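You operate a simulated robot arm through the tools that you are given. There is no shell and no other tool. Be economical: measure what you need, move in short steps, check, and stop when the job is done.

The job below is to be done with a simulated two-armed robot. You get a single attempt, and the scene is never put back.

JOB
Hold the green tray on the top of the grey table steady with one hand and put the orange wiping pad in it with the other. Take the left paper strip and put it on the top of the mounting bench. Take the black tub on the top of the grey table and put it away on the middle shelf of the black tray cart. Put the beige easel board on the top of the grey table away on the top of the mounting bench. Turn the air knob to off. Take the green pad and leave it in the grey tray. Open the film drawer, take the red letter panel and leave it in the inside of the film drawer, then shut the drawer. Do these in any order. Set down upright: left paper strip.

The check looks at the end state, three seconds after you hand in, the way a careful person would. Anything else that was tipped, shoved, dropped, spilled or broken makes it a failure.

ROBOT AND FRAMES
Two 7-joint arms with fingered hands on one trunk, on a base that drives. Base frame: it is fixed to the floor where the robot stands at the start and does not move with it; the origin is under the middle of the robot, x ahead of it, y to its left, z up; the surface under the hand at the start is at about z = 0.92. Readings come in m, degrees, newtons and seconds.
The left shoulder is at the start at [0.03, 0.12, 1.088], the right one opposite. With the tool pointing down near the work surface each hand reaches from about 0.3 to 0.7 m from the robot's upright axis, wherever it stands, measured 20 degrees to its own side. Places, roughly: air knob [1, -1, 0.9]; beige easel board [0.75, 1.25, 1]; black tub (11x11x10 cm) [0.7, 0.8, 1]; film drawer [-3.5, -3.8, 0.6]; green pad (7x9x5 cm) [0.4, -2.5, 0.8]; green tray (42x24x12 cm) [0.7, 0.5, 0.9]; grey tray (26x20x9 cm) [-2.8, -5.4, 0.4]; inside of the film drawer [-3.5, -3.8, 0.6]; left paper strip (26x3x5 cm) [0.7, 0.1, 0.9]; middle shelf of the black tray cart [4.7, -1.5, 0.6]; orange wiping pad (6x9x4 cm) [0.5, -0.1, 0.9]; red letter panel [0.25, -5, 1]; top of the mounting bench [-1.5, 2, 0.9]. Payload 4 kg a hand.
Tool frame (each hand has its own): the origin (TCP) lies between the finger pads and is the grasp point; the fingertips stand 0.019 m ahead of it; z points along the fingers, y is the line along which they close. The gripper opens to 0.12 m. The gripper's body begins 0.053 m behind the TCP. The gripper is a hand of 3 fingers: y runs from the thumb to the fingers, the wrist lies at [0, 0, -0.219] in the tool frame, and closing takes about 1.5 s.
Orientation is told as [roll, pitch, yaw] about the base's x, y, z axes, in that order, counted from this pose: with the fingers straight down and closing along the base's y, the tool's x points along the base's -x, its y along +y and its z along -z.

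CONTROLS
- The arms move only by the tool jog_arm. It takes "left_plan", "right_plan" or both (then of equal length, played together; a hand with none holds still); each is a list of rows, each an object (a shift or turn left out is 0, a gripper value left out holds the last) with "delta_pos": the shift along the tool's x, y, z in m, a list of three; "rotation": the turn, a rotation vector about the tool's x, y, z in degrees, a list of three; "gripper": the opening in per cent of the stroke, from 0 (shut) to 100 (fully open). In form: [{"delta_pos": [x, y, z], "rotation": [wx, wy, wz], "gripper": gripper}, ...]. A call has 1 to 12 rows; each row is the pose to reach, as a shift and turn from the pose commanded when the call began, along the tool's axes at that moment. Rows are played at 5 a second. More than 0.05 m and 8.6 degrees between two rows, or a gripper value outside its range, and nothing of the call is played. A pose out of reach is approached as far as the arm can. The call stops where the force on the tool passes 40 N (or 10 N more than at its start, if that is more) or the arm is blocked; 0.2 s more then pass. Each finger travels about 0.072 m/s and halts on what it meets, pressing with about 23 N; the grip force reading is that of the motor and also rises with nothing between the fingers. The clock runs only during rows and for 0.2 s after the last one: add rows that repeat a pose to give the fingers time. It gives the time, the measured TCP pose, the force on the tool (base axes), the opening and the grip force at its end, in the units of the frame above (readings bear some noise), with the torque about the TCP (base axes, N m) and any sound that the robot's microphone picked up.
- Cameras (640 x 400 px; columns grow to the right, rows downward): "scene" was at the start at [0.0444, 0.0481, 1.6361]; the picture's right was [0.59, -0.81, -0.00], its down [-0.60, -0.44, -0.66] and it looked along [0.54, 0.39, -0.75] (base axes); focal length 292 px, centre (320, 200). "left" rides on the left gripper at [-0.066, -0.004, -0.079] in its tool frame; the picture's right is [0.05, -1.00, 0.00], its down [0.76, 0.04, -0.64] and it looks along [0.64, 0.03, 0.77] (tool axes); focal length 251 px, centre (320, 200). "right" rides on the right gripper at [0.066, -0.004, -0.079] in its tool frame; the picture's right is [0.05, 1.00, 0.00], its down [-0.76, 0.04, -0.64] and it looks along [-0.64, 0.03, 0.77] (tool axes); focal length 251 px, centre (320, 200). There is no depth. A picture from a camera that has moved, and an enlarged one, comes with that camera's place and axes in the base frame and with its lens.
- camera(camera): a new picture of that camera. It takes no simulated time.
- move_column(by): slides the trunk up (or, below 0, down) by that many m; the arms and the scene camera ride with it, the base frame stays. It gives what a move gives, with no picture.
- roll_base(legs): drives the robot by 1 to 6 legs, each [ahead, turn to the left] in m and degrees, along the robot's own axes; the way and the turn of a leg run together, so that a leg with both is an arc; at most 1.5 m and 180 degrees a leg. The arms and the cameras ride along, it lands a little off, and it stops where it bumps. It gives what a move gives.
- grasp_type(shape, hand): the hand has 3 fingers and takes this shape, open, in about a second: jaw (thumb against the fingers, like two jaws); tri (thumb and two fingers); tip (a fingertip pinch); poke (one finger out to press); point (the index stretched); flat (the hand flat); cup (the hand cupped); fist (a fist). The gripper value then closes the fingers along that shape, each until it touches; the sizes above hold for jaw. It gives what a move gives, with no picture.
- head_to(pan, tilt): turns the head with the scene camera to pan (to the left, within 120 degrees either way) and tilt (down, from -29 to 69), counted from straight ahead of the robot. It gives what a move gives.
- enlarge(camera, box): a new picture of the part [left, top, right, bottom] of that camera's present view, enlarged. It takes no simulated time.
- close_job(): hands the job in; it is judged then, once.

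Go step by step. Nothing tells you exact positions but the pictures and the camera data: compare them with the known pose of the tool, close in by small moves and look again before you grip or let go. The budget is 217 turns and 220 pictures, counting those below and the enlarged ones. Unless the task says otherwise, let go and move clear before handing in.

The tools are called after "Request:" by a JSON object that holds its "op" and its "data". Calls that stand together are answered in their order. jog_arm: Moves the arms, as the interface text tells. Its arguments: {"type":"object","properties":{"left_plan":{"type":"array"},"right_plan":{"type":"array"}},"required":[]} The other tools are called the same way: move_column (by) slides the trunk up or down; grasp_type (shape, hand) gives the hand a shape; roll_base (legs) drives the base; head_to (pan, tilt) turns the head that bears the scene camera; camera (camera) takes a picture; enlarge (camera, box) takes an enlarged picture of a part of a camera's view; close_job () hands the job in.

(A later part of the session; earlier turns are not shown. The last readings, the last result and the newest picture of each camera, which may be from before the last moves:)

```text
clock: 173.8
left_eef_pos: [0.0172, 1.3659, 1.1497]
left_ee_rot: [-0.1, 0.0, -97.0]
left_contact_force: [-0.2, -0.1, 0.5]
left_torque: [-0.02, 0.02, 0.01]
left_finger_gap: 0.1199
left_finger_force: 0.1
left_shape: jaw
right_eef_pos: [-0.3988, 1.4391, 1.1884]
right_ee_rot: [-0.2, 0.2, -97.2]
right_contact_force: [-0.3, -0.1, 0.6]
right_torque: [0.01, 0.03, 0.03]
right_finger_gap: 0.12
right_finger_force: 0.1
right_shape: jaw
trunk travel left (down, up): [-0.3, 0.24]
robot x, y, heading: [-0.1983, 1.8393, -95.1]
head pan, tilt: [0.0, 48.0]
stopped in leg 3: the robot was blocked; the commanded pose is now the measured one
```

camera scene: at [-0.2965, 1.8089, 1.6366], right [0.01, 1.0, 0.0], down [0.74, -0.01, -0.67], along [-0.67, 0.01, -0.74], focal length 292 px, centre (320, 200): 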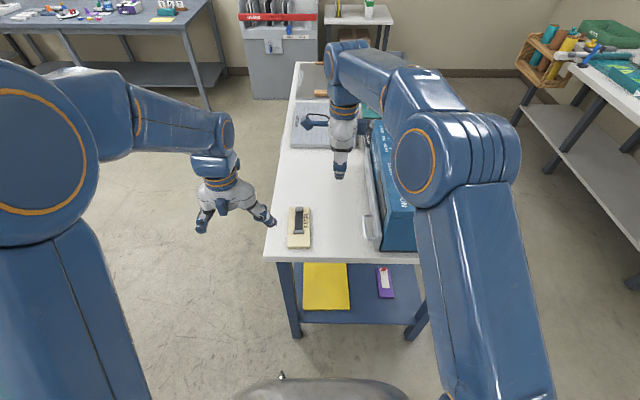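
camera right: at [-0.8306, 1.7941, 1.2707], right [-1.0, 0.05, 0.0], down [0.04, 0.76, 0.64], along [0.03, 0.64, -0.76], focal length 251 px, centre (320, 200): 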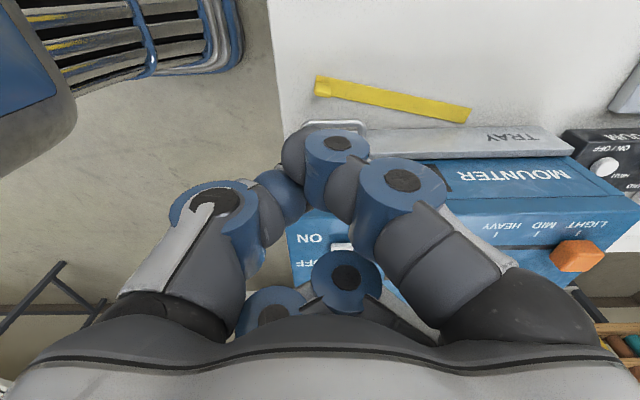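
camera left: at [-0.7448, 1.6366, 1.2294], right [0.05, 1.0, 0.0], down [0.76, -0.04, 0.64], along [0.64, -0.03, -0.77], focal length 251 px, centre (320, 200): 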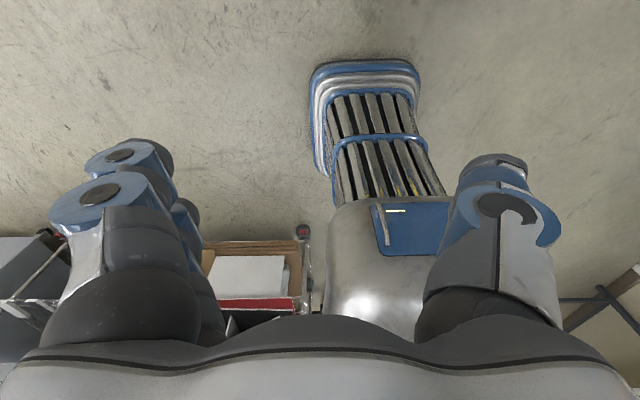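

Request:
{"op": "roll_base", "data": {"legs": [[1.1, 0], [0, 13.5], [0, 13.5], [0, 13]]}}

Request:
{"op": "roll_base", "data": {"legs": [[0, 13.5], [0, 13.5], [0, 13]]}}

Request:
{"op": "roll_base", "data": {"legs": [[0, 15]]}}

Request:
{"op": "camera", "data": {"camera": "scene"}}

```text
clock: 181.9
left_eef_pos: [0.1661, 0.5177, 1.1502]
left_ee_rot: [-0.1, 0.0, -57.9]
left_contact_force: [-0.2, -0.1, -0.4]
left_torque: [-0.01, 0.02, -0.03]
left_finger_gap: 0.1201
left_finger_force: 0.1
left_shape: jaw
right_eef_pos: [-0.2012, 0.3131, 1.1896]
right_ee_rot: [-0.3, 0.2, -58.2]
right_contact_force: [0.0, -0.2, 0.2]
right_torque: [0.0, -0.02, -0.01]
right_finger_gap: 0.12
right_finger_force: 0.1
right_shape: jaw
trunk travel left (down, up): [-0.3, 0.24]
robot x, y, heading: [-0.3412, 0.726, -56.0]
head pan, tilt: [0.0, 48.0]
```

```text
clock: 184.8
left_eef_pos: [0.1833, 0.8888, 1.1504]
left_ee_rot: [0.1, 0.1, -18.0]
left_contact_force: [0.2, 0.2, -0.2]
left_torque: [0.0, -0.02, -0.02]
left_finger_gap: 0.12
left_finger_force: 0.0
left_shape: jaw
right_eef_pos: [0.0323, 0.4936, 1.189]
right_ee_rot: [-0.1, 0.1, -18.4]
right_contact_force: [0.1, 0.9, -0.1]
right_torque: [0.01, 0.02, -0.01]
right_finger_gap: 0.1201
right_finger_force: 0.1
right_shape: jaw
trunk travel left (down, up): [-0.3, 0.24]
robot x, y, heading: [-0.3481, 0.6761, -15.8]
head pan, tilt: [0.0, 48.0]
```

```text
clock: 186.0
left_eef_pos: [0.1092, 1.0175, 1.1519]
left_ee_rot: [0.1, 0.0, -2.9]
left_contact_force: [-0.8, -0.3, -0.1]
left_torque: [0.04, -0.04, 0.0]
left_finger_gap: 0.12
left_finger_force: 0.0
left_shape: jaw
right_eef_pos: [0.0667, 0.5987, 1.1896]
right_ee_rot: [-0.2, -0.1, -3.4]
right_contact_force: [-0.5, -0.7, 0.7]
right_torque: [0.01, -0.02, -0.02]
right_finger_gap: 0.12
right_finger_force: 0.0
right_shape: jaw
trunk travel left (down, up): [-0.3, 0.24]
robot x, y, heading: [-0.3468, 0.6552, -0.7]
head pan, tilt: [0.0, 48.0]
```

```text
143 pictures are left
camera scene: at [-0.2885, 0.6576, 1.6366], right [-0.01, -1.0, 0.0], down [-0.74, 0.01, -0.67], along [0.67, -0.01, -0.74], focal length 292 px, centre (320, 200)
```

scene: 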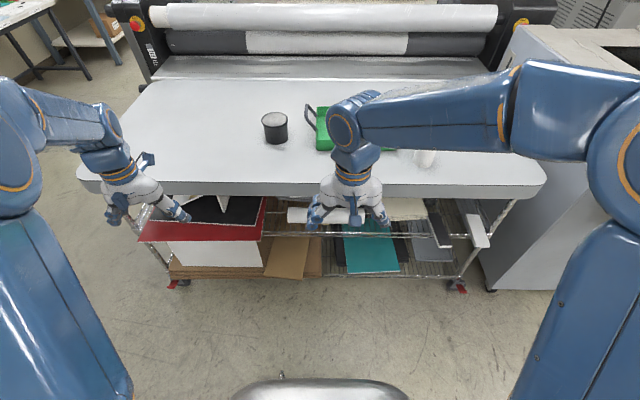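

Request:
{"op": "roll_base", "data": {"legs": [[0.39, 0]]}}

Request:
{"op": "head_to", "data": {"pan": 5, "tilt": 45}}

Request:
{"op": "camera", "data": {"camera": "scene"}}

Request:
{"op": "enlarge", "data": {"camera": "scene", "box": [180, 120, 360, 240]}}

```text
clock: 188.5
left_eef_pos: [0.5039, 1.0162, 1.1506]
left_ee_rot: [-0.1, 0.1, -2.9]
left_contact_force: [0.2, 0.0, -0.1]
left_torque: [-0.01, 0.01, -0.03]
left_finger_gap: 0.12
left_finger_force: 0.0
left_shape: jaw
right_eef_pos: [0.4601, 0.5987, 1.1886]
right_ee_rot: [-0.2, 0.0, -3.1]
right_contact_force: [0.5, 0.1, 0.3]
right_torque: [-0.02, 0.02, 0.0]
right_finger_gap: 0.1199
right_finger_force: 0.0
right_shape: jaw
trunk travel left (down, up): [-0.3, 0.24]
robot x, y, heading: [0.047, 0.6518, -0.2]
head pan, tilt: [0.0, 48.0]
```

```text
clock: 189.2
left_eef_pos: [0.5033, 1.0165, 1.1511]
left_ee_rot: [0.0, -0.1, -2.8]
left_contact_force: [-0.1, -0.2, -0.2]
left_torque: [-0.02, -0.03, 0.0]
left_finger_gap: 0.1202
left_finger_force: 0.0
left_shape: jaw
right_eef_pos: [0.4598, 0.5968, 1.19]
right_ee_rot: [0.1, 0.0, -3.2]
right_contact_force: [0.6, 0.0, 0.2]
right_torque: [-0.01, -0.02, -0.02]
right_finger_gap: 0.12
right_finger_force: 0.0
right_shape: jaw
trunk travel left (down, up): [-0.3, 0.24]
robot x, y, heading: [0.0457, 0.6522, -0.2]
head pan, tilt: [5.0, 45.0]
```

```text
142 pictures are left
camera scene: at [0.1083, 0.6615, 1.6407], right [0.08, -1.0, 0.0], down [-0.71, -0.06, -0.71], along [0.7, 0.06, -0.71], focal length 292 px, centre (320, 200)
```

scene: 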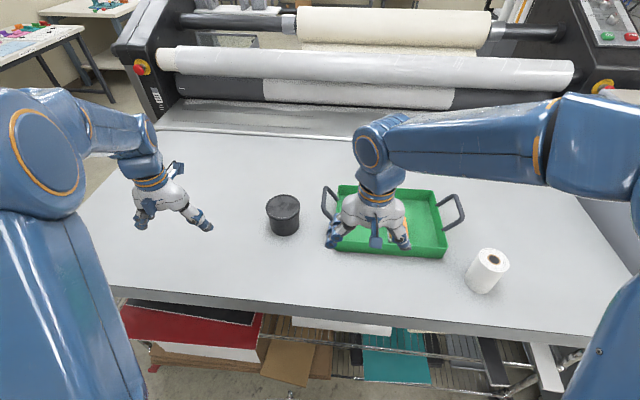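

```text
3.33 times, centred on (270, 180) of scene
camera zoom: at [0.1083, 0.6615, 1.6407], right [0.08, -1.0, 0.0], down [-0.71, -0.06, -0.71], along [0.7, 0.06, -0.71], focal length 973 px, centre (487, 267)
```

zoom: 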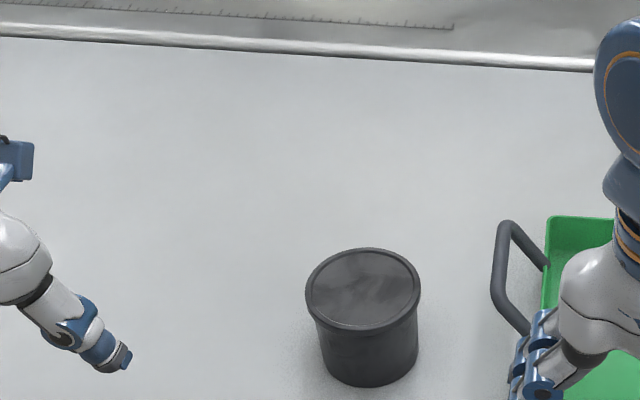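

The tub is near [0.686,0.821]. Before choosing a grip I want to see the cart's shelf spacing.

Request:
{"op": "head_to", "data": {"pan": -26, "tilt": 8}}

Request:
{"op": "camera", "data": {"camera": "scene"}}

```text
clock: 190.2
left_eef_pos: [0.5034, 1.0172, 1.1508]
left_ee_rot: [-0.1, 0.0, -2.9]
left_contact_force: [0.0, 0.8, -0.6]
left_torque: [0.01, -0.01, 0.04]
left_finger_gap: 0.1198
left_finger_force: 0.0
left_shape: jaw
right_eef_pos: [0.4601, 0.5967, 1.1902]
right_ee_rot: [-0.1, 0.0, -3.3]
right_contact_force: [0.6, 1.0, -0.1]
right_torque: [-0.04, -0.03, 0.03]
right_finger_gap: 0.1199
right_finger_force: 0.0
right_shape: jaw
trunk travel left (down, up): [-0.3, 0.24]
robot x, y, heading: [0.0446, 0.6532, -0.0]
head pan, tilt: [-26.0, 8.0]
```

```text
140 pictures are left
camera scene: at [0.1102, 0.6139, 1.6989], right [-0.44, -0.9, 0.0], down [-0.13, 0.06, -0.99], along [0.89, -0.44, -0.14], focal length 292 px, centre (320, 200)
```

scene: 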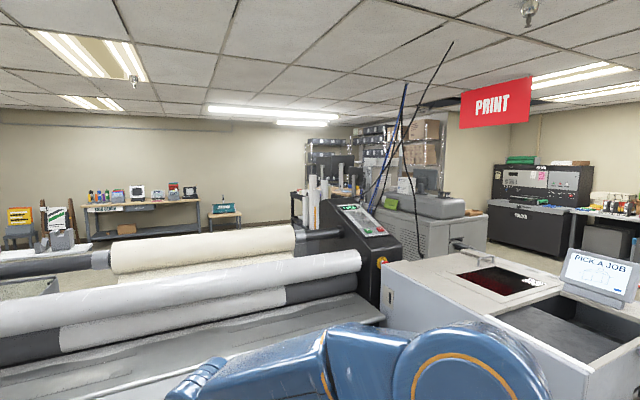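

Request:
{"op": "enlarge", "data": {"camera": "scene", "box": [270, 140, 370, 220]}}

```text
5.00 times, centred on (320, 180) of scene
camera zoom: at [0.1102, 0.6139, 1.6989], right [-0.44, -0.9, 0.0], down [-0.13, 0.06, -0.99], along [0.89, -0.44, -0.14], focal length 1459 px, centre (320, 300)
```

zoom: 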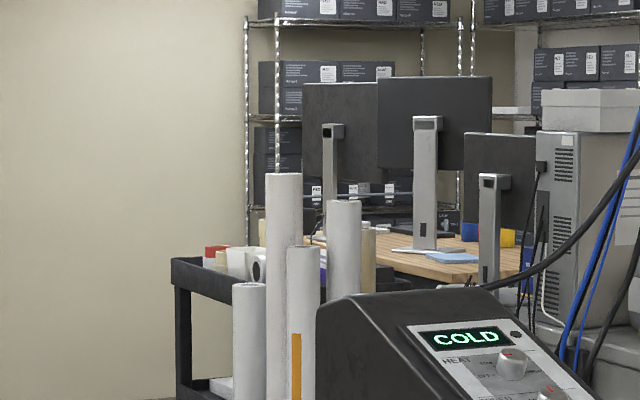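

The cart's shelves look about 0.4 m apart, so a near-horizontal grip on the tub is safest. I'll tilt the left hand to point forward behind the tub.

Request:
{"op": "jog_arm", "data": {"left_plan": [{"delta_pos": [-0.0057, -0.0193, 0], "rotation": [0, -8, 0]}, {"delta_pos": [-0.0114, -0.0386, 0], "rotation": [0, -16, 0]}, {"delta_pos": [-0.0171, -0.0579, 0], "rotation": [0, -24, 0]}, {"delta_pos": [-0.0228, -0.0772, 0], "rotation": [0, -32, 0]}, {"delta_pos": [-0.0285, -0.0965, 0], "rotation": [0, -40, 0]}, {"delta_pos": [-0.0342, -0.1158, 0], "rotation": [0, -48, 0]}, {"delta_pos": [-0.0399, -0.1351, 0], "rotation": [0, -56, 0]}, {"delta_pos": [-0.0456, -0.1544, 0], "rotation": [0, -64, 0]}, {"delta_pos": [-0.0513, -0.1737, 0], "rotation": [0, -72, 0]}, {"delta_pos": [-0.057, -0.193, 0], "rotation": [0, -80, 0]}, {"delta_pos": [-0.057, -0.193, 0], "rotation": [0, -80, 0]}]}}

Request:
{"op": "head_to", "data": {"pan": 5, "tilt": 45}}

Request:
{"op": "camera", "data": {"camera": "scene"}}

Request:
{"op": "camera", "data": {"camera": "left"}}

```text
clock: 192.6
left_eef_pos: [0.5499, 0.8216, 1.1506]
left_ee_rot: [-0.4, -80.1, -2.4]
left_contact_force: [-0.3, 0.5, 0.3]
left_torque: [0.02, -0.02, -0.03]
left_finger_gap: 0.1202
left_finger_force: 0.1
left_shape: jaw
right_eef_pos: [0.4599, 0.5972, 1.1904]
right_ee_rot: [-0.1, 0.1, -3.2]
right_contact_force: [-0.4, -0.1, 0.5]
right_torque: [-0.02, -0.02, 0.01]
right_finger_gap: 0.1199
right_finger_force: 0.1
right_shape: jaw
trunk travel left (down, up): [-0.3, 0.24]
robot x, y, heading: [0.0505, 0.653, -0.1]
head pan, tilt: [-26.0, 8.0]
```

```text
clock: 193.6
left_eef_pos: [0.5508, 0.8216, 1.1503]
left_ee_rot: [-0.2, -80.0, -2.6]
left_contact_force: [0.6, -0.5, -0.7]
left_torque: [0.01, -0.03, 0.03]
left_finger_gap: 0.1199
left_finger_force: 0.0
left_shape: jaw
right_eef_pos: [0.4611, 0.597, 1.1892]
right_ee_rot: [-0.1, 0.0, -3.3]
right_contact_force: [0.1, 1.0, 0.1]
right_torque: [0.01, -0.03, 0.02]
right_finger_gap: 0.1201
right_finger_force: 0.0
right_shape: jaw
trunk travel left (down, up): [-0.3, 0.24]
robot x, y, heading: [0.0445, 0.6551, -0.3]
head pan, tilt: [5.0, 45.0]
```

```text
138 pictures are left
camera scene: at [0.1079, 0.6615, 1.6408], right [0.08, -1.0, 0.0], down [-0.7, -0.06, -0.71], along [0.71, 0.06, -0.71], focal length 292 px, centre (320, 200)
```

scene: 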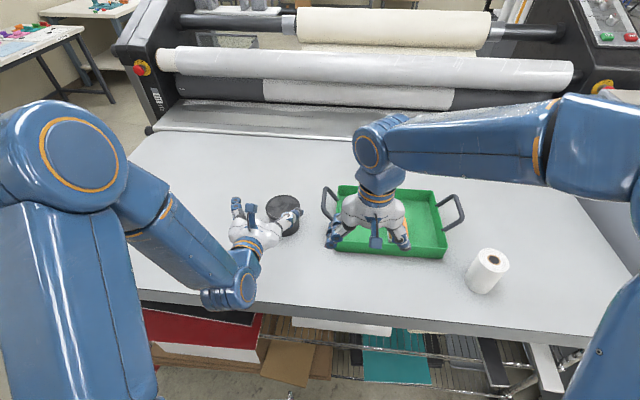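

```text
137 pictures are left
camera left: at [0.4857, 0.821, 1.2295], right [-0.06, -1.0, -0.05], down [-0.76, 0.08, -0.64], along [0.64, 0.0, -0.77], focal length 251 px, centre (320, 200)
```

left: 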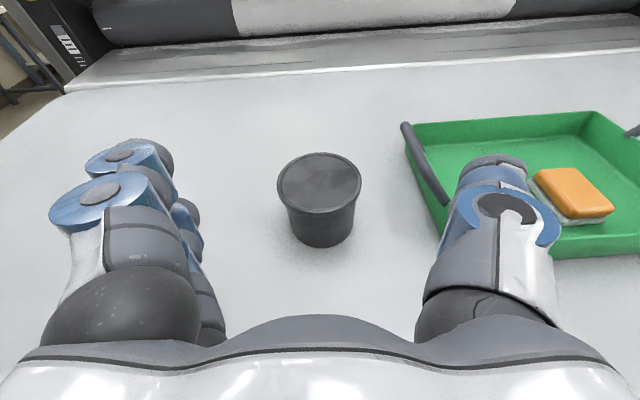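

Good view; the tub is centered at [0.687,0.820]. I'll lower to grip height behind it.

Request:
{"op": "jog_arm", "data": {"left_plan": [{"delta_pos": [0.043, 0, 0.0076]}, {"delta_pos": [0.086, 0, 0.0152]}, {"delta_pos": [0.129, 0, 0.0228]}, {"delta_pos": [0.172, 0, 0.0304]}, {"delta_pos": [0.172, 0, 0.0304]}]}}

Request:
{"op": "camera", "data": {"camera": "left"}}

Request:
{"op": "camera", "data": {"camera": "scene"}}

```text
clock: 194.8
left_eef_pos: [0.5504, 0.8222, 0.976]
left_ee_rot: [0.0, -80.0, -2.7]
left_contact_force: [0.4, 0.1, 1.1]
left_torque: [0.0, -0.01, 0.02]
left_finger_gap: 0.12
left_finger_force: 0.0
left_shape: jaw
right_eef_pos: [0.4591, 0.5974, 1.1893]
right_ee_rot: [-0.1, 0.0, -3.1]
right_contact_force: [0.5, 0.0, 0.3]
right_torque: [-0.01, 0.01, 0.0]
right_finger_gap: 0.1201
right_finger_force: 0.0
right_shape: jaw
trunk travel left (down, up): [-0.3, 0.24]
robot x, y, heading: [0.0447, 0.6561, -0.2]
head pan, tilt: [5.0, 45.0]
```

```text
136 pictures are left
camera left: at [0.4848, 0.8213, 1.0542], right [-0.06, -1.0, -0.05], down [-0.76, 0.08, -0.64], along [0.64, 0.0, -0.77], focal length 251 px, centre (320, 200)
```

left: 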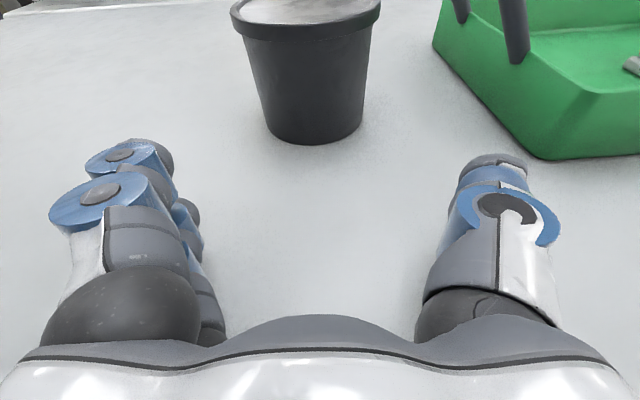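

```text
135 pictures are left
camera scene: at [0.1073, 0.6609, 1.6408], right [0.08, -1.0, 0.0], down [-0.7, -0.06, -0.71], along [0.7, 0.06, -0.71], focal length 292 px, centre (320, 200)
```

scene: 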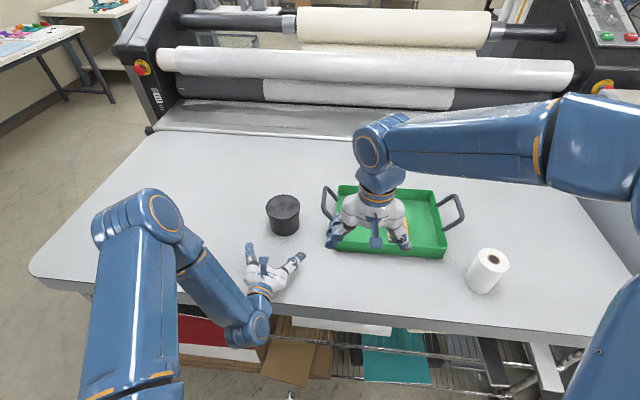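

Request:
{"op": "jog_arm", "data": {"left_plan": [{"delta_pos": [-0.0075, 0.001, 0.042]}, {"delta_pos": [-0.0145, 0.002, 0.082]}, {"delta_pos": [-0.019, 0.003, 0.108]}, {"delta_pos": [-0.0217, 0.004, 0.123]}, {"delta_pos": [-0.0217, 0.004, 0.123]}]}}

Request:
{"op": "camera", "data": {"camera": "left"}}

Request:
{"op": "enlarge", "data": {"camera": "scene", "box": [200, 150, 380, 300]}}

```text
clock: 196.0
left_eef_pos: [0.6752, 0.8209, 0.976]
left_ee_rot: [-0.2, -80.0, -2.6]
left_contact_force: [0.5, 0.2, 0.3]
left_torque: [0.01, 0.03, 0.03]
left_finger_gap: 0.12
left_finger_force: 0.0
left_shape: jaw
right_eef_pos: [0.4595, 0.5977, 1.1895]
right_ee_rot: [-0.1, 0.0, -3.3]
right_contact_force: [-0.5, 0.2, 1.3]
right_torque: [-0.01, 0.03, 0.02]
right_finger_gap: 0.1199
right_finger_force: 0.1
right_shape: jaw
trunk travel left (down, up): [-0.3, 0.24]
robot x, y, heading: [0.0465, 0.6548, -0.3]
head pan, tilt: [5.0, 45.0]
```

```text
134 pictures are left
camera left: at [0.6105, 0.8192, 1.0541], right [-0.06, -1.0, -0.05], down [-0.76, 0.08, -0.64], along [0.64, 0.0, -0.77], focal length 251 px, centre (320, 200)
```

left: 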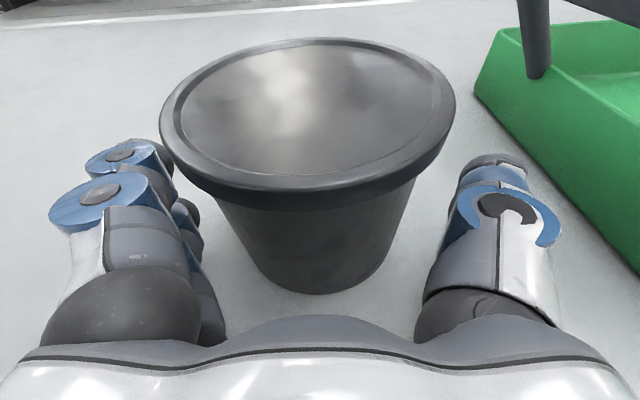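

```text
2.67 times, centred on (290, 225) of scene
camera zoom: at [0.1079, 0.6616, 1.6408], right [0.08, -1.0, 0.0], down [-0.7, -0.06, -0.71], along [0.7, 0.06, -0.71], focal length 778 px, centre (400, 133)
```

zoom: 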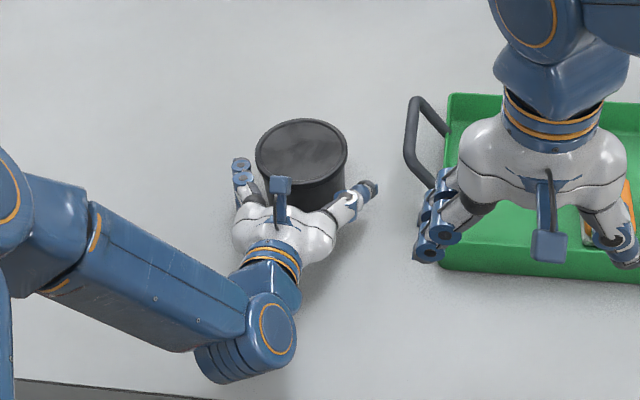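

Centered. I'll nudge forward a touch and close on the tub.

Request:
{"op": "jog_arm", "data": {"left_plan": [{"delta_pos": [-0.001, 0, 0.006]}, {"delta_pos": [-0.001, 0, 0.006], "gripper": 60}, {"delta_pos": [-0.001, 0, 0.006], "gripper": 55}, {"delta_pos": [-0.001, 0, 0.006], "gripper": 55}, {"delta_pos": [-0.001, 0, 0.006], "gripper": 55}, {"delta_pos": [-0.001, 0, 0.006], "gripper": 55}]}}

Request:
{"op": "camera", "data": {"camera": "left"}}

```text
clock: 197.4
left_eef_pos: [0.6812, 0.8198, 0.9755]
left_ee_rot: [-0.2, -79.9, -2.6]
left_contact_force: [0.3, 0.6, 0.3]
left_torque: [0.03, 0.03, -0.01]
left_finger_gap: 0.087
left_finger_force: 22.6
left_shape: jaw
right_eef_pos: [0.4604, 0.5971, 1.1898]
right_ee_rot: [-0.2, 0.0, -3.2]
right_contact_force: [0.4, -0.4, 0.5]
right_torque: [0.0, 0.0, 0.02]
right_finger_gap: 0.12
right_finger_force: 0.0
right_shape: jaw
trunk travel left (down, up): [-0.3, 0.24]
robot x, y, heading: [0.0426, 0.6541, -0.2]
head pan, tilt: [5.0, 45.0]
```

```text
132 pictures are left
camera left: at [0.6167, 0.8188, 1.0541], right [-0.06, -1.0, -0.05], down [-0.76, 0.08, -0.64], along [0.64, 0.0, -0.77], focal length 251 px, centre (320, 200)
```

left: 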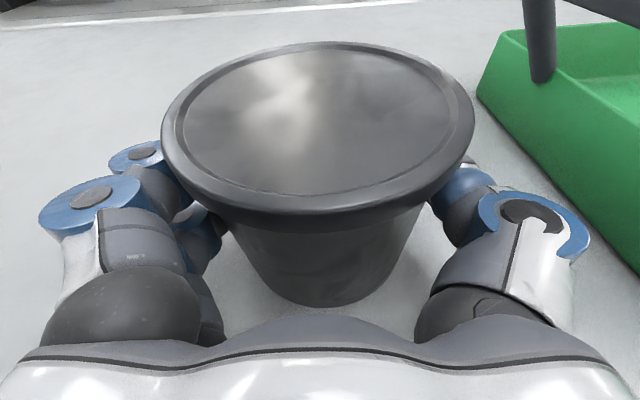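

Gripped at 8.7 cm. I'll lift and retract.

Request:
{"op": "jog_arm", "data": {"left_plan": [{"delta_pos": [-0.03, 0, -0.005]}, {"delta_pos": [-0.07, 0, -0.012]}, {"delta_pos": [-0.11, 0, -0.019]}, {"delta_pos": [-0.15, 0, -0.026]}, {"delta_pos": [-0.19, 0, -0.034]}, {"delta_pos": [-0.183, 0, -0.073]}, {"delta_pos": [-0.176, 0, -0.112]}, {"delta_pos": [-0.169, 0, -0.151]}, {"delta_pos": [-0.162, 0, -0.19]}, {"delta_pos": [-0.162, 0, -0.19]}]}}

Request:
{"op": "camera", "data": {"camera": "left"}}

Request:
{"op": "camera", "data": {"camera": "scene"}}

```text
clock: 199.6
left_eef_pos: [0.5433, 0.8271, 1.1665]
left_ee_rot: [-0.3, -79.9, -2.4]
left_contact_force: [-0.1, -0.4, -3.0]
left_torque: [0.04, 0.05, 0.0]
left_finger_gap: 0.0868
left_finger_force: 22.8
left_shape: jaw
left hand out of reach, approached as far as the arm can: row 9, 10
right_eef_pos: [0.4607, 0.5971, 1.1885]
right_ee_rot: [-0.2, 0.0, -3.2]
right_contact_force: [-0.3, 0.1, -0.2]
right_torque: [0.01, -0.02, 0.01]
right_finger_gap: 0.1198
right_finger_force: 0.0
right_shape: jaw
trunk travel left (down, up): [-0.3, 0.24]
robot x, y, heading: [0.0495, 0.6527, -0.0]
head pan, tilt: [5.0, 45.0]
```

```text
131 pictures are left
camera left: at [0.4781, 0.8262, 1.2455], right [-0.06, -1.0, -0.05], down [-0.76, 0.08, -0.64], along [0.64, 0.0, -0.77], focal length 251 px, centre (320, 200)
```

left: 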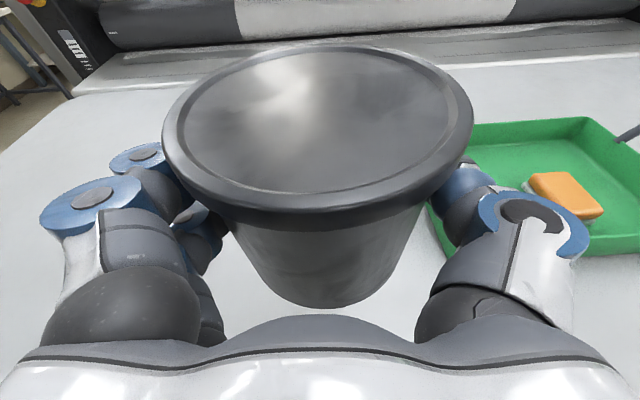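

```text
130 pictures are left
camera scene: at [0.1086, 0.6616, 1.6407], right [0.08, -1.0, 0.0], down [-0.71, -0.06, -0.71], along [0.7, 0.06, -0.71], focal length 292 px, centre (320, 200)
```

scene: 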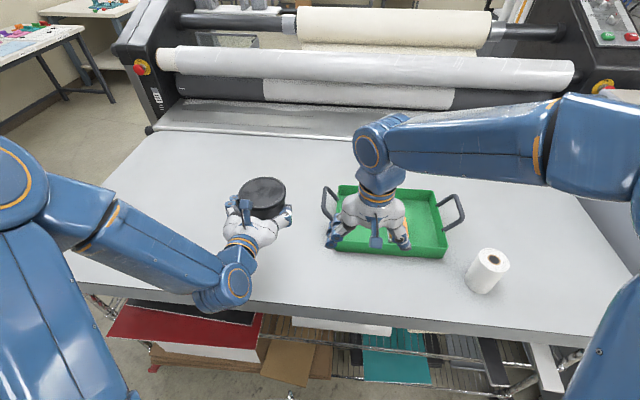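

The tub is held well. I'll carry it around the table's left end toward the area behind the laminator.

Request:
{"op": "roll_base", "data": {"legs": [[-0.36, 0], [0, 13.5], [0, 13.5], [0, 13]]}}

Request:
{"op": "roll_base", "data": {"legs": [[0, 13.5], [0, 13.5], [0, 13]]}}

Request:
{"op": "roll_base", "data": {"legs": [[0, 10], [0.95, 0]]}}

Request:
{"op": "roll_base", "data": {"legs": [[0.15, -14], [0.15, -14], [0.15, -14]]}}

Request:
{"op": "roll_base", "data": {"legs": [[0.15, -14], [0.15, -14], [0.15, -14]]}}

Request:
{"op": "head_to", "data": {"pan": -20, "tilt": 15}}

Request:
{"op": "camera", "data": {"camera": "scene"}}

```text
clock: 204.4
left_eef_pos: [-0.0407, 1.0959, 1.1647]
left_ee_rot: [-0.9, -79.7, 36.9]
left_contact_force: [-0.4, 0.2, -2.4]
left_torque: [0.02, 0.07, -0.04]
left_finger_gap: 0.0864
left_finger_force: 22.8
left_shape: jaw
right_eef_pos: [0.0381, 0.8649, 1.1878]
right_ee_rot: [-0.1, 0.1, 35.6]
right_contact_force: [0.9, 0.7, 0.5]
right_torque: [-0.03, 0.01, 0.01]
right_finger_gap: 0.12
right_finger_force: 0.1
right_shape: jaw
trunk travel left (down, up): [-0.3, 0.24]
robot x, y, heading: [-0.2937, 0.6157, 38.7]
head pan, tilt: [5.0, 45.0]
stopped in leg 4: the robot was blocked; the commanded pose is now the measured one
```

```text
clock: 206.9
left_eef_pos: [-0.325, 1.1601, 1.1644]
left_ee_rot: [-1.0, -79.6, 68.2]
left_contact_force: [-0.5, 0.6, -3.7]
left_torque: [-0.07, 0.01, -0.02]
left_finger_gap: 0.0862
left_finger_force: 22.7
left_shape: jaw
right_eef_pos: [-0.1363, 1.0045, 1.1896]
right_ee_rot: [-0.2, 0.0, 66.8]
right_contact_force: [-0.7, -0.2, 0.8]
right_torque: [-0.03, -0.01, 0.06]
right_finger_gap: 0.1202
right_finger_force: 0.1
right_shape: jaw
trunk travel left (down, up): [-0.3, 0.24]
robot x, y, heading: [-0.2548, 0.6046, 70.0]
head pan, tilt: [5.0, 45.0]
stopped in leg 3: the robot was blocked; the commanded pose is now the measured one
```

```text
clock: 212.6
left_eef_pos: [-0.2494, 2.0699, 1.1659]
left_ee_rot: [-0.2, -79.7, 77.3]
left_contact_force: [0.0, -0.1, -3.4]
left_torque: [-0.08, -0.03, 0.02]
left_finger_gap: 0.0865
left_finger_force: 23.0
left_shape: jaw
right_eef_pos: [-0.0395, 1.949, 1.1885]
right_ee_rot: [-0.1, 0.1, 76.7]
right_contact_force: [0.3, 0.0, 0.7]
right_torque: [-0.01, 0.02, -0.01]
right_finger_gap: 0.1201
right_finger_force: 0.0
right_shape: jaw
trunk travel left (down, up): [-0.3, 0.24]
robot x, y, heading: [-0.0892, 1.5315, 79.6]
head pan, tilt: [5.0, 45.0]
```

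```text
clock: 215.9
left_eef_pos: [0.3807, 2.4191, 1.1651]
left_ee_rot: [0.3, -79.6, 34.7]
left_contact_force: [0.4, -0.3, -3.5]
left_torque: [-0.05, 0.06, 0.03]
left_finger_gap: 0.0862
left_finger_force: 22.8
left_shape: jaw
right_eef_pos: [0.4576, 2.1872, 1.1875]
right_ee_rot: [0.1, 0.3, 34.9]
right_contact_force: [1.1, -0.1, 0.0]
right_torque: [-0.03, 0.06, 0.03]
right_finger_gap: 0.1201
right_finger_force: 0.1
right_shape: jaw
trunk travel left (down, up): [-0.3, 0.24]
robot x, y, heading: [0.1305, 1.925, 38.2]
head pan, tilt: [5.0, 45.0]
```

```text
clock: 219.2
left_eef_pos: [1.067, 2.2539, 1.1647]
left_ee_rot: [0.3, -79.7, -7.0]
left_contact_force: [0.9, -0.1, -2.4]
left_torque: [-0.01, 0.02, -0.02]
left_finger_gap: 0.0866
left_finger_force: 23.0
left_shape: jaw
right_eef_pos: [0.97, 2.0299, 1.1881]
right_ee_rot: [-0.2, 0.2, -7.3]
right_contact_force: [1.1, 0.2, -0.2]
right_torque: [0.04, 0.01, -0.04]
right_finger_gap: 0.1201
right_finger_force: 0.0
right_shape: jaw
trunk travel left (down, up): [-0.3, 0.24]
robot x, y, heading: [0.5561, 2.0751, -3.3]
head pan, tilt: [5.0, 45.0]
```

```text
clock: 220.2
left_eef_pos: [1.0668, 2.257, 1.165]
left_ee_rot: [-0.5, -79.7, -6.2]
left_contact_force: [0.2, -0.6, -2.5]
left_torque: [0.01, 0.07, -0.01]
left_finger_gap: 0.0861
left_finger_force: 23.2
left_shape: jaw
right_eef_pos: [0.9691, 2.0332, 1.1891]
right_ee_rot: [-0.3, 0.2, -7.2]
right_contact_force: [0.7, 0.5, 0.3]
right_torque: [-0.01, 0.04, 0.02]
right_finger_gap: 0.12
right_finger_force: 0.1
right_shape: jaw
trunk travel left (down, up): [-0.3, 0.24]
robot x, y, heading: [0.5508, 2.0798, -3.1]
head pan, tilt: [-20.0, 15.0]
```

```text
129 pictures are left
camera scene: at [0.6198, 2.041, 1.6875], right [-0.4, -0.92, 0.0], down [-0.24, 0.1, -0.97], along [0.89, -0.38, -0.26], focal length 292 px, centre (320, 200)
```

scene: 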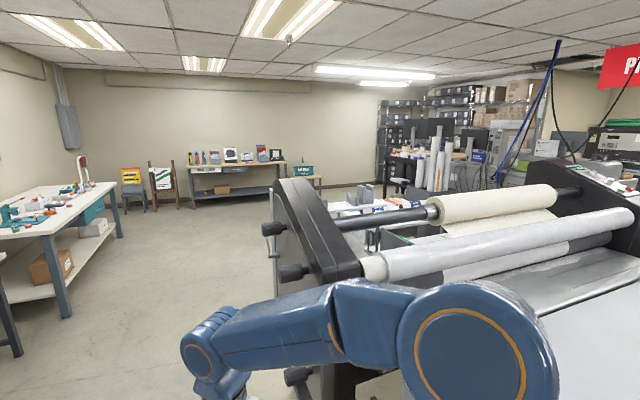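

A clear aisle lies ahead. I'll steer slightly left of the laminator end and drive on.

Request:
{"op": "roll_base", "data": {"legs": [[0, 10], [1.3, 0], [1.2, 0]]}}

Request:
{"op": "head_to", "data": {"pan": -60, "tilt": 20}}

Request:
{"op": "camera", "data": {"camera": "scene"}}

```text
clock: 233.0
left_eef_pos: [3.4917, 2.6403, 1.1647]
left_ee_rot: [-0.4, -79.7, 4.1]
left_contact_force: [0.6, 0.2, -3.4]
left_torque: [0.04, 0.08, -0.02]
left_finger_gap: 0.0861
left_finger_force: 22.9
left_shape: jaw
right_eef_pos: [3.4373, 2.4029, 1.1883]
right_ee_rot: [-0.3, 0.1, 3.4]
right_contact_force: [-0.1, 0.0, 0.0]
right_torque: [0.03, -0.03, 0.03]
right_finger_gap: 0.1199
right_finger_force: 0.0
right_shape: jaw
trunk travel left (down, up): [-0.3, 0.24]
robot x, y, heading: [3.0196, 2.3671, 7.0]
head pan, tilt: [-20.0, 15.0]
```

```text
clock: 234.1
left_eef_pos: [3.4932, 2.6416, 1.1657]
left_ee_rot: [-0.4, -79.6, 4.1]
left_contact_force: [-0.5, -0.2, -2.9]
left_torque: [-0.01, 0.07, -0.02]
left_finger_gap: 0.0857
left_finger_force: 22.9
left_shape: jaw
right_eef_pos: [3.4388, 2.4018, 1.1881]
right_ee_rot: [-0.2, 0.1, 3.4]
right_contact_force: [-0.1, -0.1, -1.1]
right_torque: [0.01, 0.01, 0.02]
right_finger_gap: 0.1202
right_finger_force: 0.0
right_shape: jaw
trunk travel left (down, up): [-0.3, 0.24]
robot x, y, heading: [3.0199, 2.37, 7.3]
head pan, tilt: [-60.0, 20.0]
```

```text
128 pictures are left
camera scene: at [3.0585, 2.2952, 1.6794], right [-0.8, -0.6, 0.0], down [-0.21, 0.27, -0.94], along [0.57, -0.75, -0.34], focal length 292 px, centre (320, 200)
```

scene: 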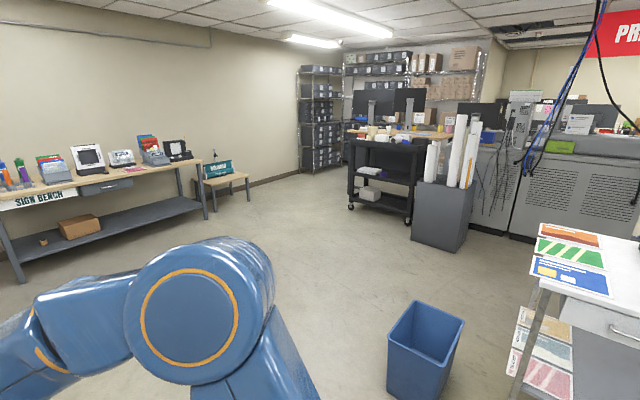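

Request:
{"op": "enlarge", "data": {"camera": "scene", "box": [330, 110, 450, 230]}}

```text
3.33 times, centred on (390, 170) of scene
camera zoom: at [3.0585, 2.2952, 1.6794], right [-0.8, -0.6, 0.0], down [-0.21, 0.27, -0.94], along [0.57, -0.75, -0.34], focal length 973 px, centre (87, 300)
```

zoom: 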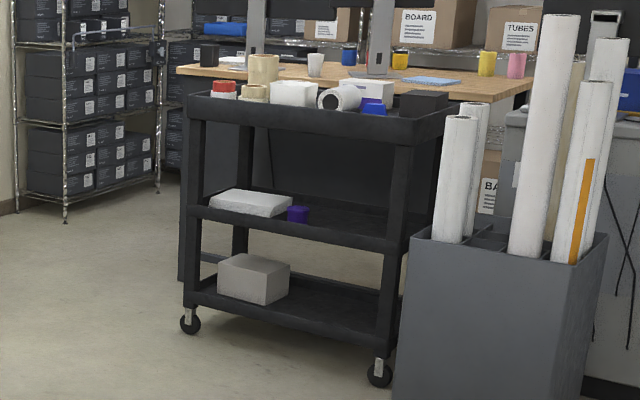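

The cart's right-hand half of the middle shelf is free, at x≈4.4–4.7, y≈-1.45, with the shelf at z≈0.6. I'll drive diagonally across to a spot in front of it, clear of the tube bin.

Request:
{"op": "roll_base", "data": {"legs": [[0, -13], [0, -13], [0, -12]]}}

Request:
{"op": "roll_base", "data": {"legs": [[0, -10], [0, -9.5]]}}

Request:
{"op": "roll_base", "data": {"legs": [[1.5, 0], [1.48, 0]]}}

Request:
{"op": "roll_base", "data": {"legs": [[0, -13], [0, -13], [0, -12]]}}

Request:
{"op": "head_to", "data": {"pan": 0, "tilt": 25}}

Request:
{"op": "camera", "data": {"camera": "scene"}}

```text
clock: 236.8
left_eef_pos: [3.5587, 2.3096, 1.1641]
left_ee_rot: [-0.2, -79.5, -32.8]
left_contact_force: [-0.9, -0.2, -1.7]
left_torque: [-0.01, 0.06, 0.06]
left_finger_gap: 0.0853
left_finger_force: 23.3
left_shape: jaw
right_eef_pos: [3.3733, 2.1506, 1.1889]
right_ee_rot: [-0.1, 0.0, -33.4]
right_contact_force: [-1.3, -0.3, -0.6]
right_torque: [0.03, 0.03, 0.01]
right_finger_gap: 0.1202
right_finger_force: 0.1
right_shape: jaw
trunk travel left (down, up): [-0.3, 0.24]
robot x, y, heading: [3.033, 2.4115, -29.4]
head pan, tilt: [-60.0, 20.0]
stopped in leg 3: the robot was blocked; the commanded pose is now the measured one
```

```text
clock: 238.6
left_eef_pos: [3.496, 2.1416, 1.1653]
left_ee_rot: [-0.6, -79.7, -52.0]
left_contact_force: [0.7, 0.5, -3.5]
left_torque: [0.07, 0.04, -0.01]
left_finger_gap: 0.0857
left_finger_force: 23.5
left_shape: jaw
right_eef_pos: [3.2668, 2.0556, 1.1898]
right_ee_rot: [-0.1, 0.0, -52.9]
right_contact_force: [0.4, 0.0, 0.0]
right_torque: [-0.01, 0.05, 0.0]
right_finger_gap: 0.1197
right_finger_force: 0.1
right_shape: jaw
trunk travel left (down, up): [-0.3, 0.24]
robot x, y, heading: [3.0569, 2.4257, -49.4]
head pan, tilt: [-60.0, 20.0]
```

```text
clock: 252.9
left_eef_pos: [5.431, -0.1222, 1.164]
left_ee_rot: [-0.7, -79.5, -51.9]
left_contact_force: [-0.2, 0.4, -2.7]
left_torque: [0.05, 0.03, 0.03]
left_finger_gap: 0.0856
left_finger_force: 23.3
left_shape: jaw
right_eef_pos: [5.2036, -0.2087, 1.189]
right_ee_rot: [-0.1, 0.1, -53.0]
right_contact_force: [-0.4, 0.5, -0.1]
right_torque: [-0.02, 0.02, 0.01]
right_finger_gap: 0.1199
right_finger_force: 0.0
right_shape: jaw
trunk travel left (down, up): [-0.3, 0.24]
robot x, y, heading: [4.9901, 0.1635, -49.4]
head pan, tilt: [-60.0, 20.0]
```

```text
clock: 255.8
left_eef_pos: [5.1593, -0.3393, 1.1642]
left_ee_rot: [0.0, -79.5, -90.9]
left_contact_force: [-0.9, 0.7, -4.1]
left_torque: [0.05, -0.01, 0.01]
left_finger_gap: 0.0853
left_finger_force: 22.7
left_shape: jaw
right_eef_pos: [4.9276, -0.2649, 1.1884]
right_ee_rot: [0.0, 0.2, -91.4]
right_contact_force: [-0.6, 0.3, -0.4]
right_torque: [0.0, -0.06, -0.01]
right_finger_gap: 0.1197
right_finger_force: 0.1
right_shape: jaw
trunk travel left (down, up): [-0.3, 0.24]
robot x, y, heading: [5.0406, 0.1613, -88.8]
head pan, tilt: [-60.0, 20.0]
stopped in leg 3: the robot was blocked; the commanded pose is now the measured one
```

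```text
clock: 257.1
left_eef_pos: [5.1614, -0.3391, 1.1649]
left_ee_rot: [-0.6, -79.6, -90.4]
left_contact_force: [0.3, -0.2, -2.9]
left_torque: [0.11, 0.02, 0.02]
left_finger_gap: 0.0853
left_finger_force: 23.2
left_shape: jaw
right_eef_pos: [4.9293, -0.2633, 1.1882]
right_ee_rot: [-0.1, 0.0, -91.4]
right_contact_force: [0.1, 0.1, -0.5]
right_torque: [0.01, 0.0, -0.02]
right_finger_gap: 0.1199
right_finger_force: 0.1
right_shape: jaw
trunk travel left (down, up): [-0.3, 0.24]
robot x, y, heading: [5.0379, 0.161, -88.4]
head pan, tilt: [0.0, 25.0]
```

```text
126 pictures are left
camera scene: at [5.0425, 0.089, 1.6713], right [-1.0, -0.02, 0.0], down [-0.01, 0.42, -0.91], along [0.02, -0.91, -0.42], focal length 292 px, centre (320, 200)
```

scene: 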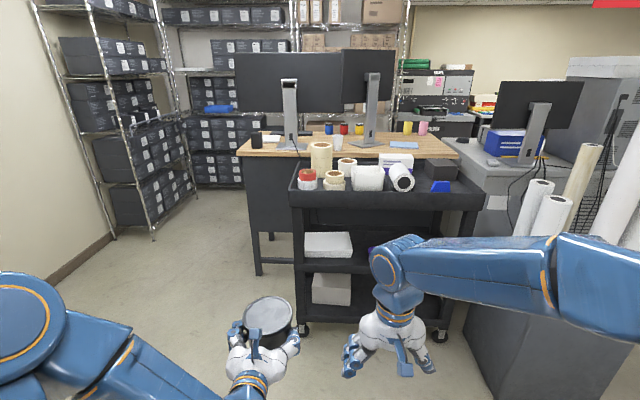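

The cart is straight ahead to the right. I'll tuck the right arm high, lower the trunk, and bring the tub down to shelf height while still in open space.

Request:
{"op": "jog_arm", "data": {"right_plan": [{"delta_pos": [0.007, 0.024, -0.029]}, {"delta_pos": [0.014, 0.048, -0.058]}, {"delta_pos": [0.021, 0.072, -0.087]}, {"delta_pos": [0.028, 0.096, -0.116]}, {"delta_pos": [0.035, 0.12, -0.145]}, {"delta_pos": [0.04, 0.14, -0.17]}, {"delta_pos": [0.04, 0.14, -0.17]}]}}

Request:
{"op": "move_column", "data": {"by": -0.15}}

Request:
{"op": "jog_arm", "data": {"left_plan": [{"delta_pos": [0.045, 0, 0.008]}, {"delta_pos": [0.09, 0, 0.016]}, {"delta_pos": [0.135, -0.01, 0.024]}, {"delta_pos": [0.18, -0.03, 0.032]}, {"delta_pos": [0.215, -0.06, 0.038]}, {"delta_pos": [0.25, -0.09, 0.044]}, {"delta_pos": [0.28, -0.12, 0.05]}, {"delta_pos": [0.29, -0.16, 0.051]}, {"delta_pos": [0.29, -0.19, 0.051]}, {"delta_pos": [0.29, -0.19, 0.051]}]}}

Request:
{"op": "camera", "data": {"camera": "scene"}}

```text
clock: 258.8
left_eef_pos: [5.1613, -0.3391, 1.1639]
left_ee_rot: [-0.5, -79.6, -90.6]
left_contact_force: [-0.2, -0.4, -3.1]
left_torque: [0.1, -0.02, 0.01]
left_finger_gap: 0.0852
left_finger_force: 22.8
left_shape: jaw
right_eef_pos: [5.0695, -0.2278, 1.359]
right_ee_rot: [-0.2, 0.1, -91.4]
right_contact_force: [-0.9, 0.3, 0.2]
right_torque: [-0.01, -0.05, 0.02]
right_finger_gap: 0.1201
right_finger_force: 0.1
right_shape: jaw
trunk travel left (down, up): [-0.3, 0.24]
robot x, y, heading: [5.0409, 0.1587, -89.0]
head pan, tilt: [0.0, 25.0]
```

```text
clock: 260.5
left_eef_pos: [5.1615, -0.3395, 1.0143]
left_ee_rot: [-0.5, -79.6, -90.4]
left_contact_force: [0.5, 0.4, -2.4]
left_torque: [0.07, -0.02, -0.02]
left_finger_gap: 0.0853
left_finger_force: 22.7
left_shape: jaw
right_eef_pos: [5.0694, -0.2283, 1.2086]
right_ee_rot: [-0.1, 0.0, -91.4]
right_contact_force: [-0.2, 0.5, 0.0]
right_torque: [-0.02, -0.01, 0.0]
right_finger_gap: 0.12
right_finger_force: 0.0
right_shape: jaw
trunk travel left (down, up): [-0.15, 0.39]
robot x, y, heading: [5.0385, 0.1634, -88.8]
head pan, tilt: [0.0, 25.0]
```

```text
clock: 262.7
left_eef_pos: [4.9696, -0.3335, 0.7199]
left_ee_rot: [-0.5, -79.6, -90.5]
left_contact_force: [-0.5, -0.4, -2.5]
left_torque: [0.04, 0.01, 0.02]
left_finger_gap: 0.0849
left_finger_force: 23.1
left_shape: jaw
right_eef_pos: [5.0706, -0.2288, 1.2086]
right_ee_rot: [0.0, 0.0, -91.3]
right_contact_force: [-0.1, -0.6, -0.4]
right_torque: [-0.01, 0.02, 0.01]
right_finger_gap: 0.12
right_finger_force: 0.1
right_shape: jaw
trunk travel left (down, up): [-0.15, 0.39]
robot x, y, heading: [5.0405, 0.1616, -88.7]
head pan, tilt: [0.0, 25.0]
```

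```text
125 pictures are left
camera scene: at [5.0424, 0.0888, 1.5213], right [-1.0, -0.02, 0.0], down [-0.01, 0.42, -0.91], along [0.02, -0.91, -0.42], focal length 292 px, centre (320, 200)
```

scene: 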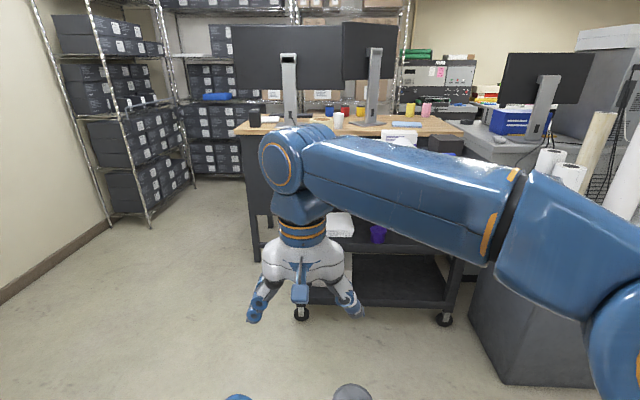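

The right elbow is tucked in better now. I'll turn a little right and approach the cart, then look.

Request:
{"op": "roll_base", "data": {"legs": [[0, -14], [0.85, 0]]}}

Request:
{"op": "camera", "data": {"camera": "left"}}

Request:
{"op": "head_to", "data": {"pan": -35, "tilt": 40}}

Request:
{"op": "camera", "data": {"camera": "scene"}}

```text
clock: 268.1
left_eef_pos: [4.6625, -1.1389, 0.7197]
left_ee_rot: [-0.5, -79.6, -104.7]
left_contact_force: [-0.1, -0.3, -3.9]
left_torque: [0.1, -0.05, 0.0]
left_finger_gap: 0.085
left_finger_force: 22.9
left_shape: jaw
right_eef_pos: [4.7845, -1.059, 1.2087]
right_ee_rot: [-0.1, 0.2, -105.5]
right_contact_force: [1.5, 0.5, -0.5]
right_torque: [0.02, -0.02, -0.01]
right_finger_gap: 0.1202
right_finger_force: 0.1
right_shape: jaw
trunk travel left (down, up): [-0.15, 0.39]
robot x, y, heading: [4.8519, -0.6709, -102.8]
head pan, tilt: [0.0, 25.0]
```

```text
124 pictures are left
camera left: at [4.6773, -1.074, 0.7997], right [-0.96, 0.27, -0.05], down [0.24, 0.73, -0.64], along [-0.13, -0.62, -0.77], focal length 251 px, centre (320, 200)
```

left: 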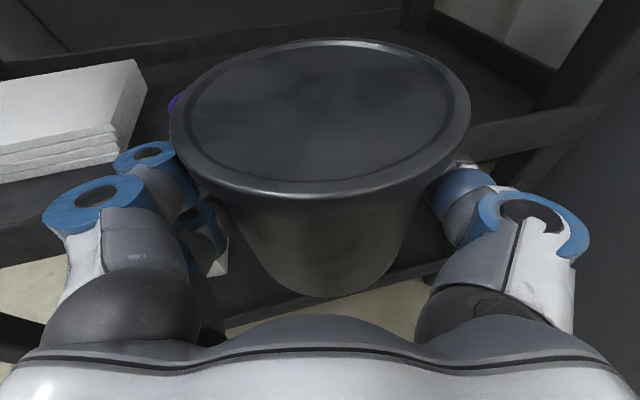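

```text
clock: 269.1
left_eef_pos: [4.6632, -1.1378, 0.7204]
left_ee_rot: [-0.5, -79.6, -104.5]
left_contact_force: [-0.3, 0.2, -2.2]
left_torque: [0.04, -0.02, -0.02]
left_finger_gap: 0.0851
left_finger_force: 23.2
left_shape: jaw
right_eef_pos: [4.785, -1.0596, 1.209]
right_ee_rot: [0.0, 0.1, -105.4]
right_contact_force: [0.0, -0.6, 0.0]
right_torque: [-0.03, -0.01, 0.02]
right_finger_gap: 0.12
right_finger_force: 0.1
right_shape: jaw
trunk travel left (down, up): [-0.15, 0.39]
robot x, y, heading: [4.8498, -0.6761, -102.7]
head pan, tilt: [-35.0, 40.0]
```

```text
123 pictures are left
camera scene: at [4.7912, -0.7119, 1.498], right [-0.67, 0.74, 0.0], down [0.48, 0.43, -0.77], along [-0.57, -0.52, -0.64], focal length 292 px, centre (320, 200)
```

scene: 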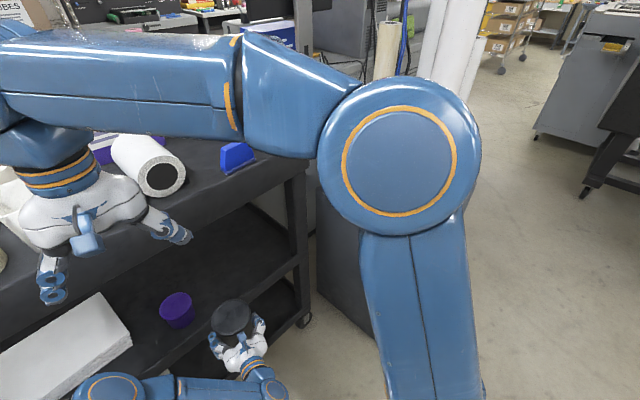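

The tub is at the shelf mouth, with a purple cup at [4.73,-1.39] to its left. I'll shift the tub right, creep forward, and check.

Request:
{"op": "jog_arm", "data": {"left_plan": [{"delta_pos": [0, -0.045, 0]}, {"delta_pos": [0, -0.09, 0]}, {"delta_pos": [0, -0.13, 0]}, {"delta_pos": [0, -0.13, 0]}], "right_plan": [{"delta_pos": [0.0, 0, -0.02]}, {"delta_pos": [0.0, 0, -0.04]}, {"delta_pos": [0, 0, -0.05]}, {"delta_pos": [0, 0, -0.05]}]}}

Request:
{"op": "roll_base", "data": {"legs": [[0.1, 0]]}}

Request:
{"op": "camera", "data": {"camera": "scene"}}

Request:
{"op": "camera", "data": {"camera": "left"}}

```text
clock: 270.1
left_eef_pos: [4.536, -1.1042, 0.721]
left_ee_rot: [-0.7, -79.5, -104.4]
left_contact_force: [-0.2, -0.2, -3.0]
left_torque: [0.03, -0.02, -0.01]
left_finger_gap: 0.0851
left_finger_force: 22.9
left_shape: jaw
right_eef_pos: [4.7859, -1.0595, 1.2583]
right_ee_rot: [0.0, 0.1, -105.4]
right_contact_force: [1.1, 0.5, 0.2]
right_torque: [-0.03, -0.01, 0.01]
right_finger_gap: 0.1199
right_finger_force: 0.0
right_shape: jaw
trunk travel left (down, up): [-0.15, 0.39]
robot x, y, heading: [4.8456, -0.6744, -102.6]
head pan, tilt: [-35.0, 40.0]
```

```text
clock: 271.2
left_eef_pos: [4.5143, -1.2034, 0.7212]
left_ee_rot: [-0.6, -79.6, -104.6]
left_contact_force: [1.0, -0.1, -2.6]
left_torque: [0.11, -0.02, 0.03]
left_finger_gap: 0.0851
left_finger_force: 22.9
left_shape: jaw
right_eef_pos: [4.7629, -1.1591, 1.2577]
right_ee_rot: [-0.1, 0.1, -105.5]
right_contact_force: [0.2, -0.7, -0.1]
right_torque: [0.03, 0.02, -0.01]
right_finger_gap: 0.1199
right_finger_force: 0.2
right_shape: jaw
trunk travel left (down, up): [-0.15, 0.39]
robot x, y, heading: [4.8287, -0.7715, -102.9]
head pan, tilt: [-35.0, 40.0]
```

```text
122 pictures are left
camera scene: at [4.7685, -0.8122, 1.4979], right [-0.67, 0.74, 0.0], down [0.48, 0.43, -0.76], along [-0.57, -0.51, -0.64], focal length 292 px, centre (320, 200)
```

scene: 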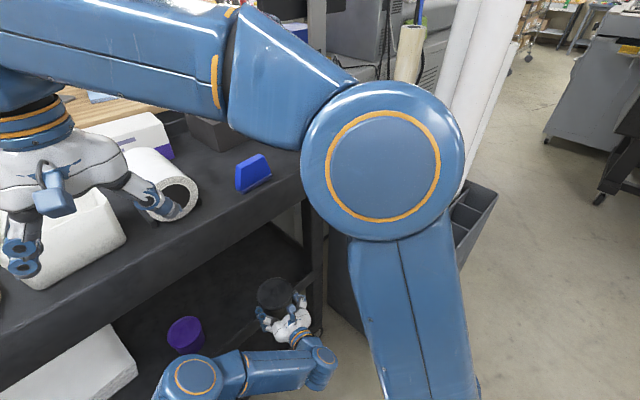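

```text
121 pictures are left
camera left: at [4.5285, -1.1389, 0.7996], right [-0.96, 0.27, -0.05], down [0.24, 0.74, -0.63], along [-0.13, -0.62, -0.77], focal length 251 px, centre (320, 200)
```

left: 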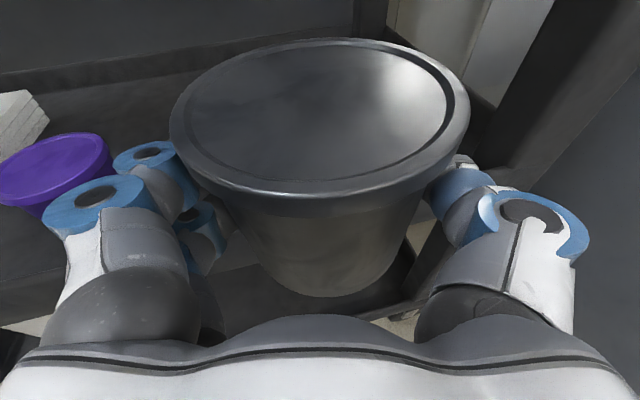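

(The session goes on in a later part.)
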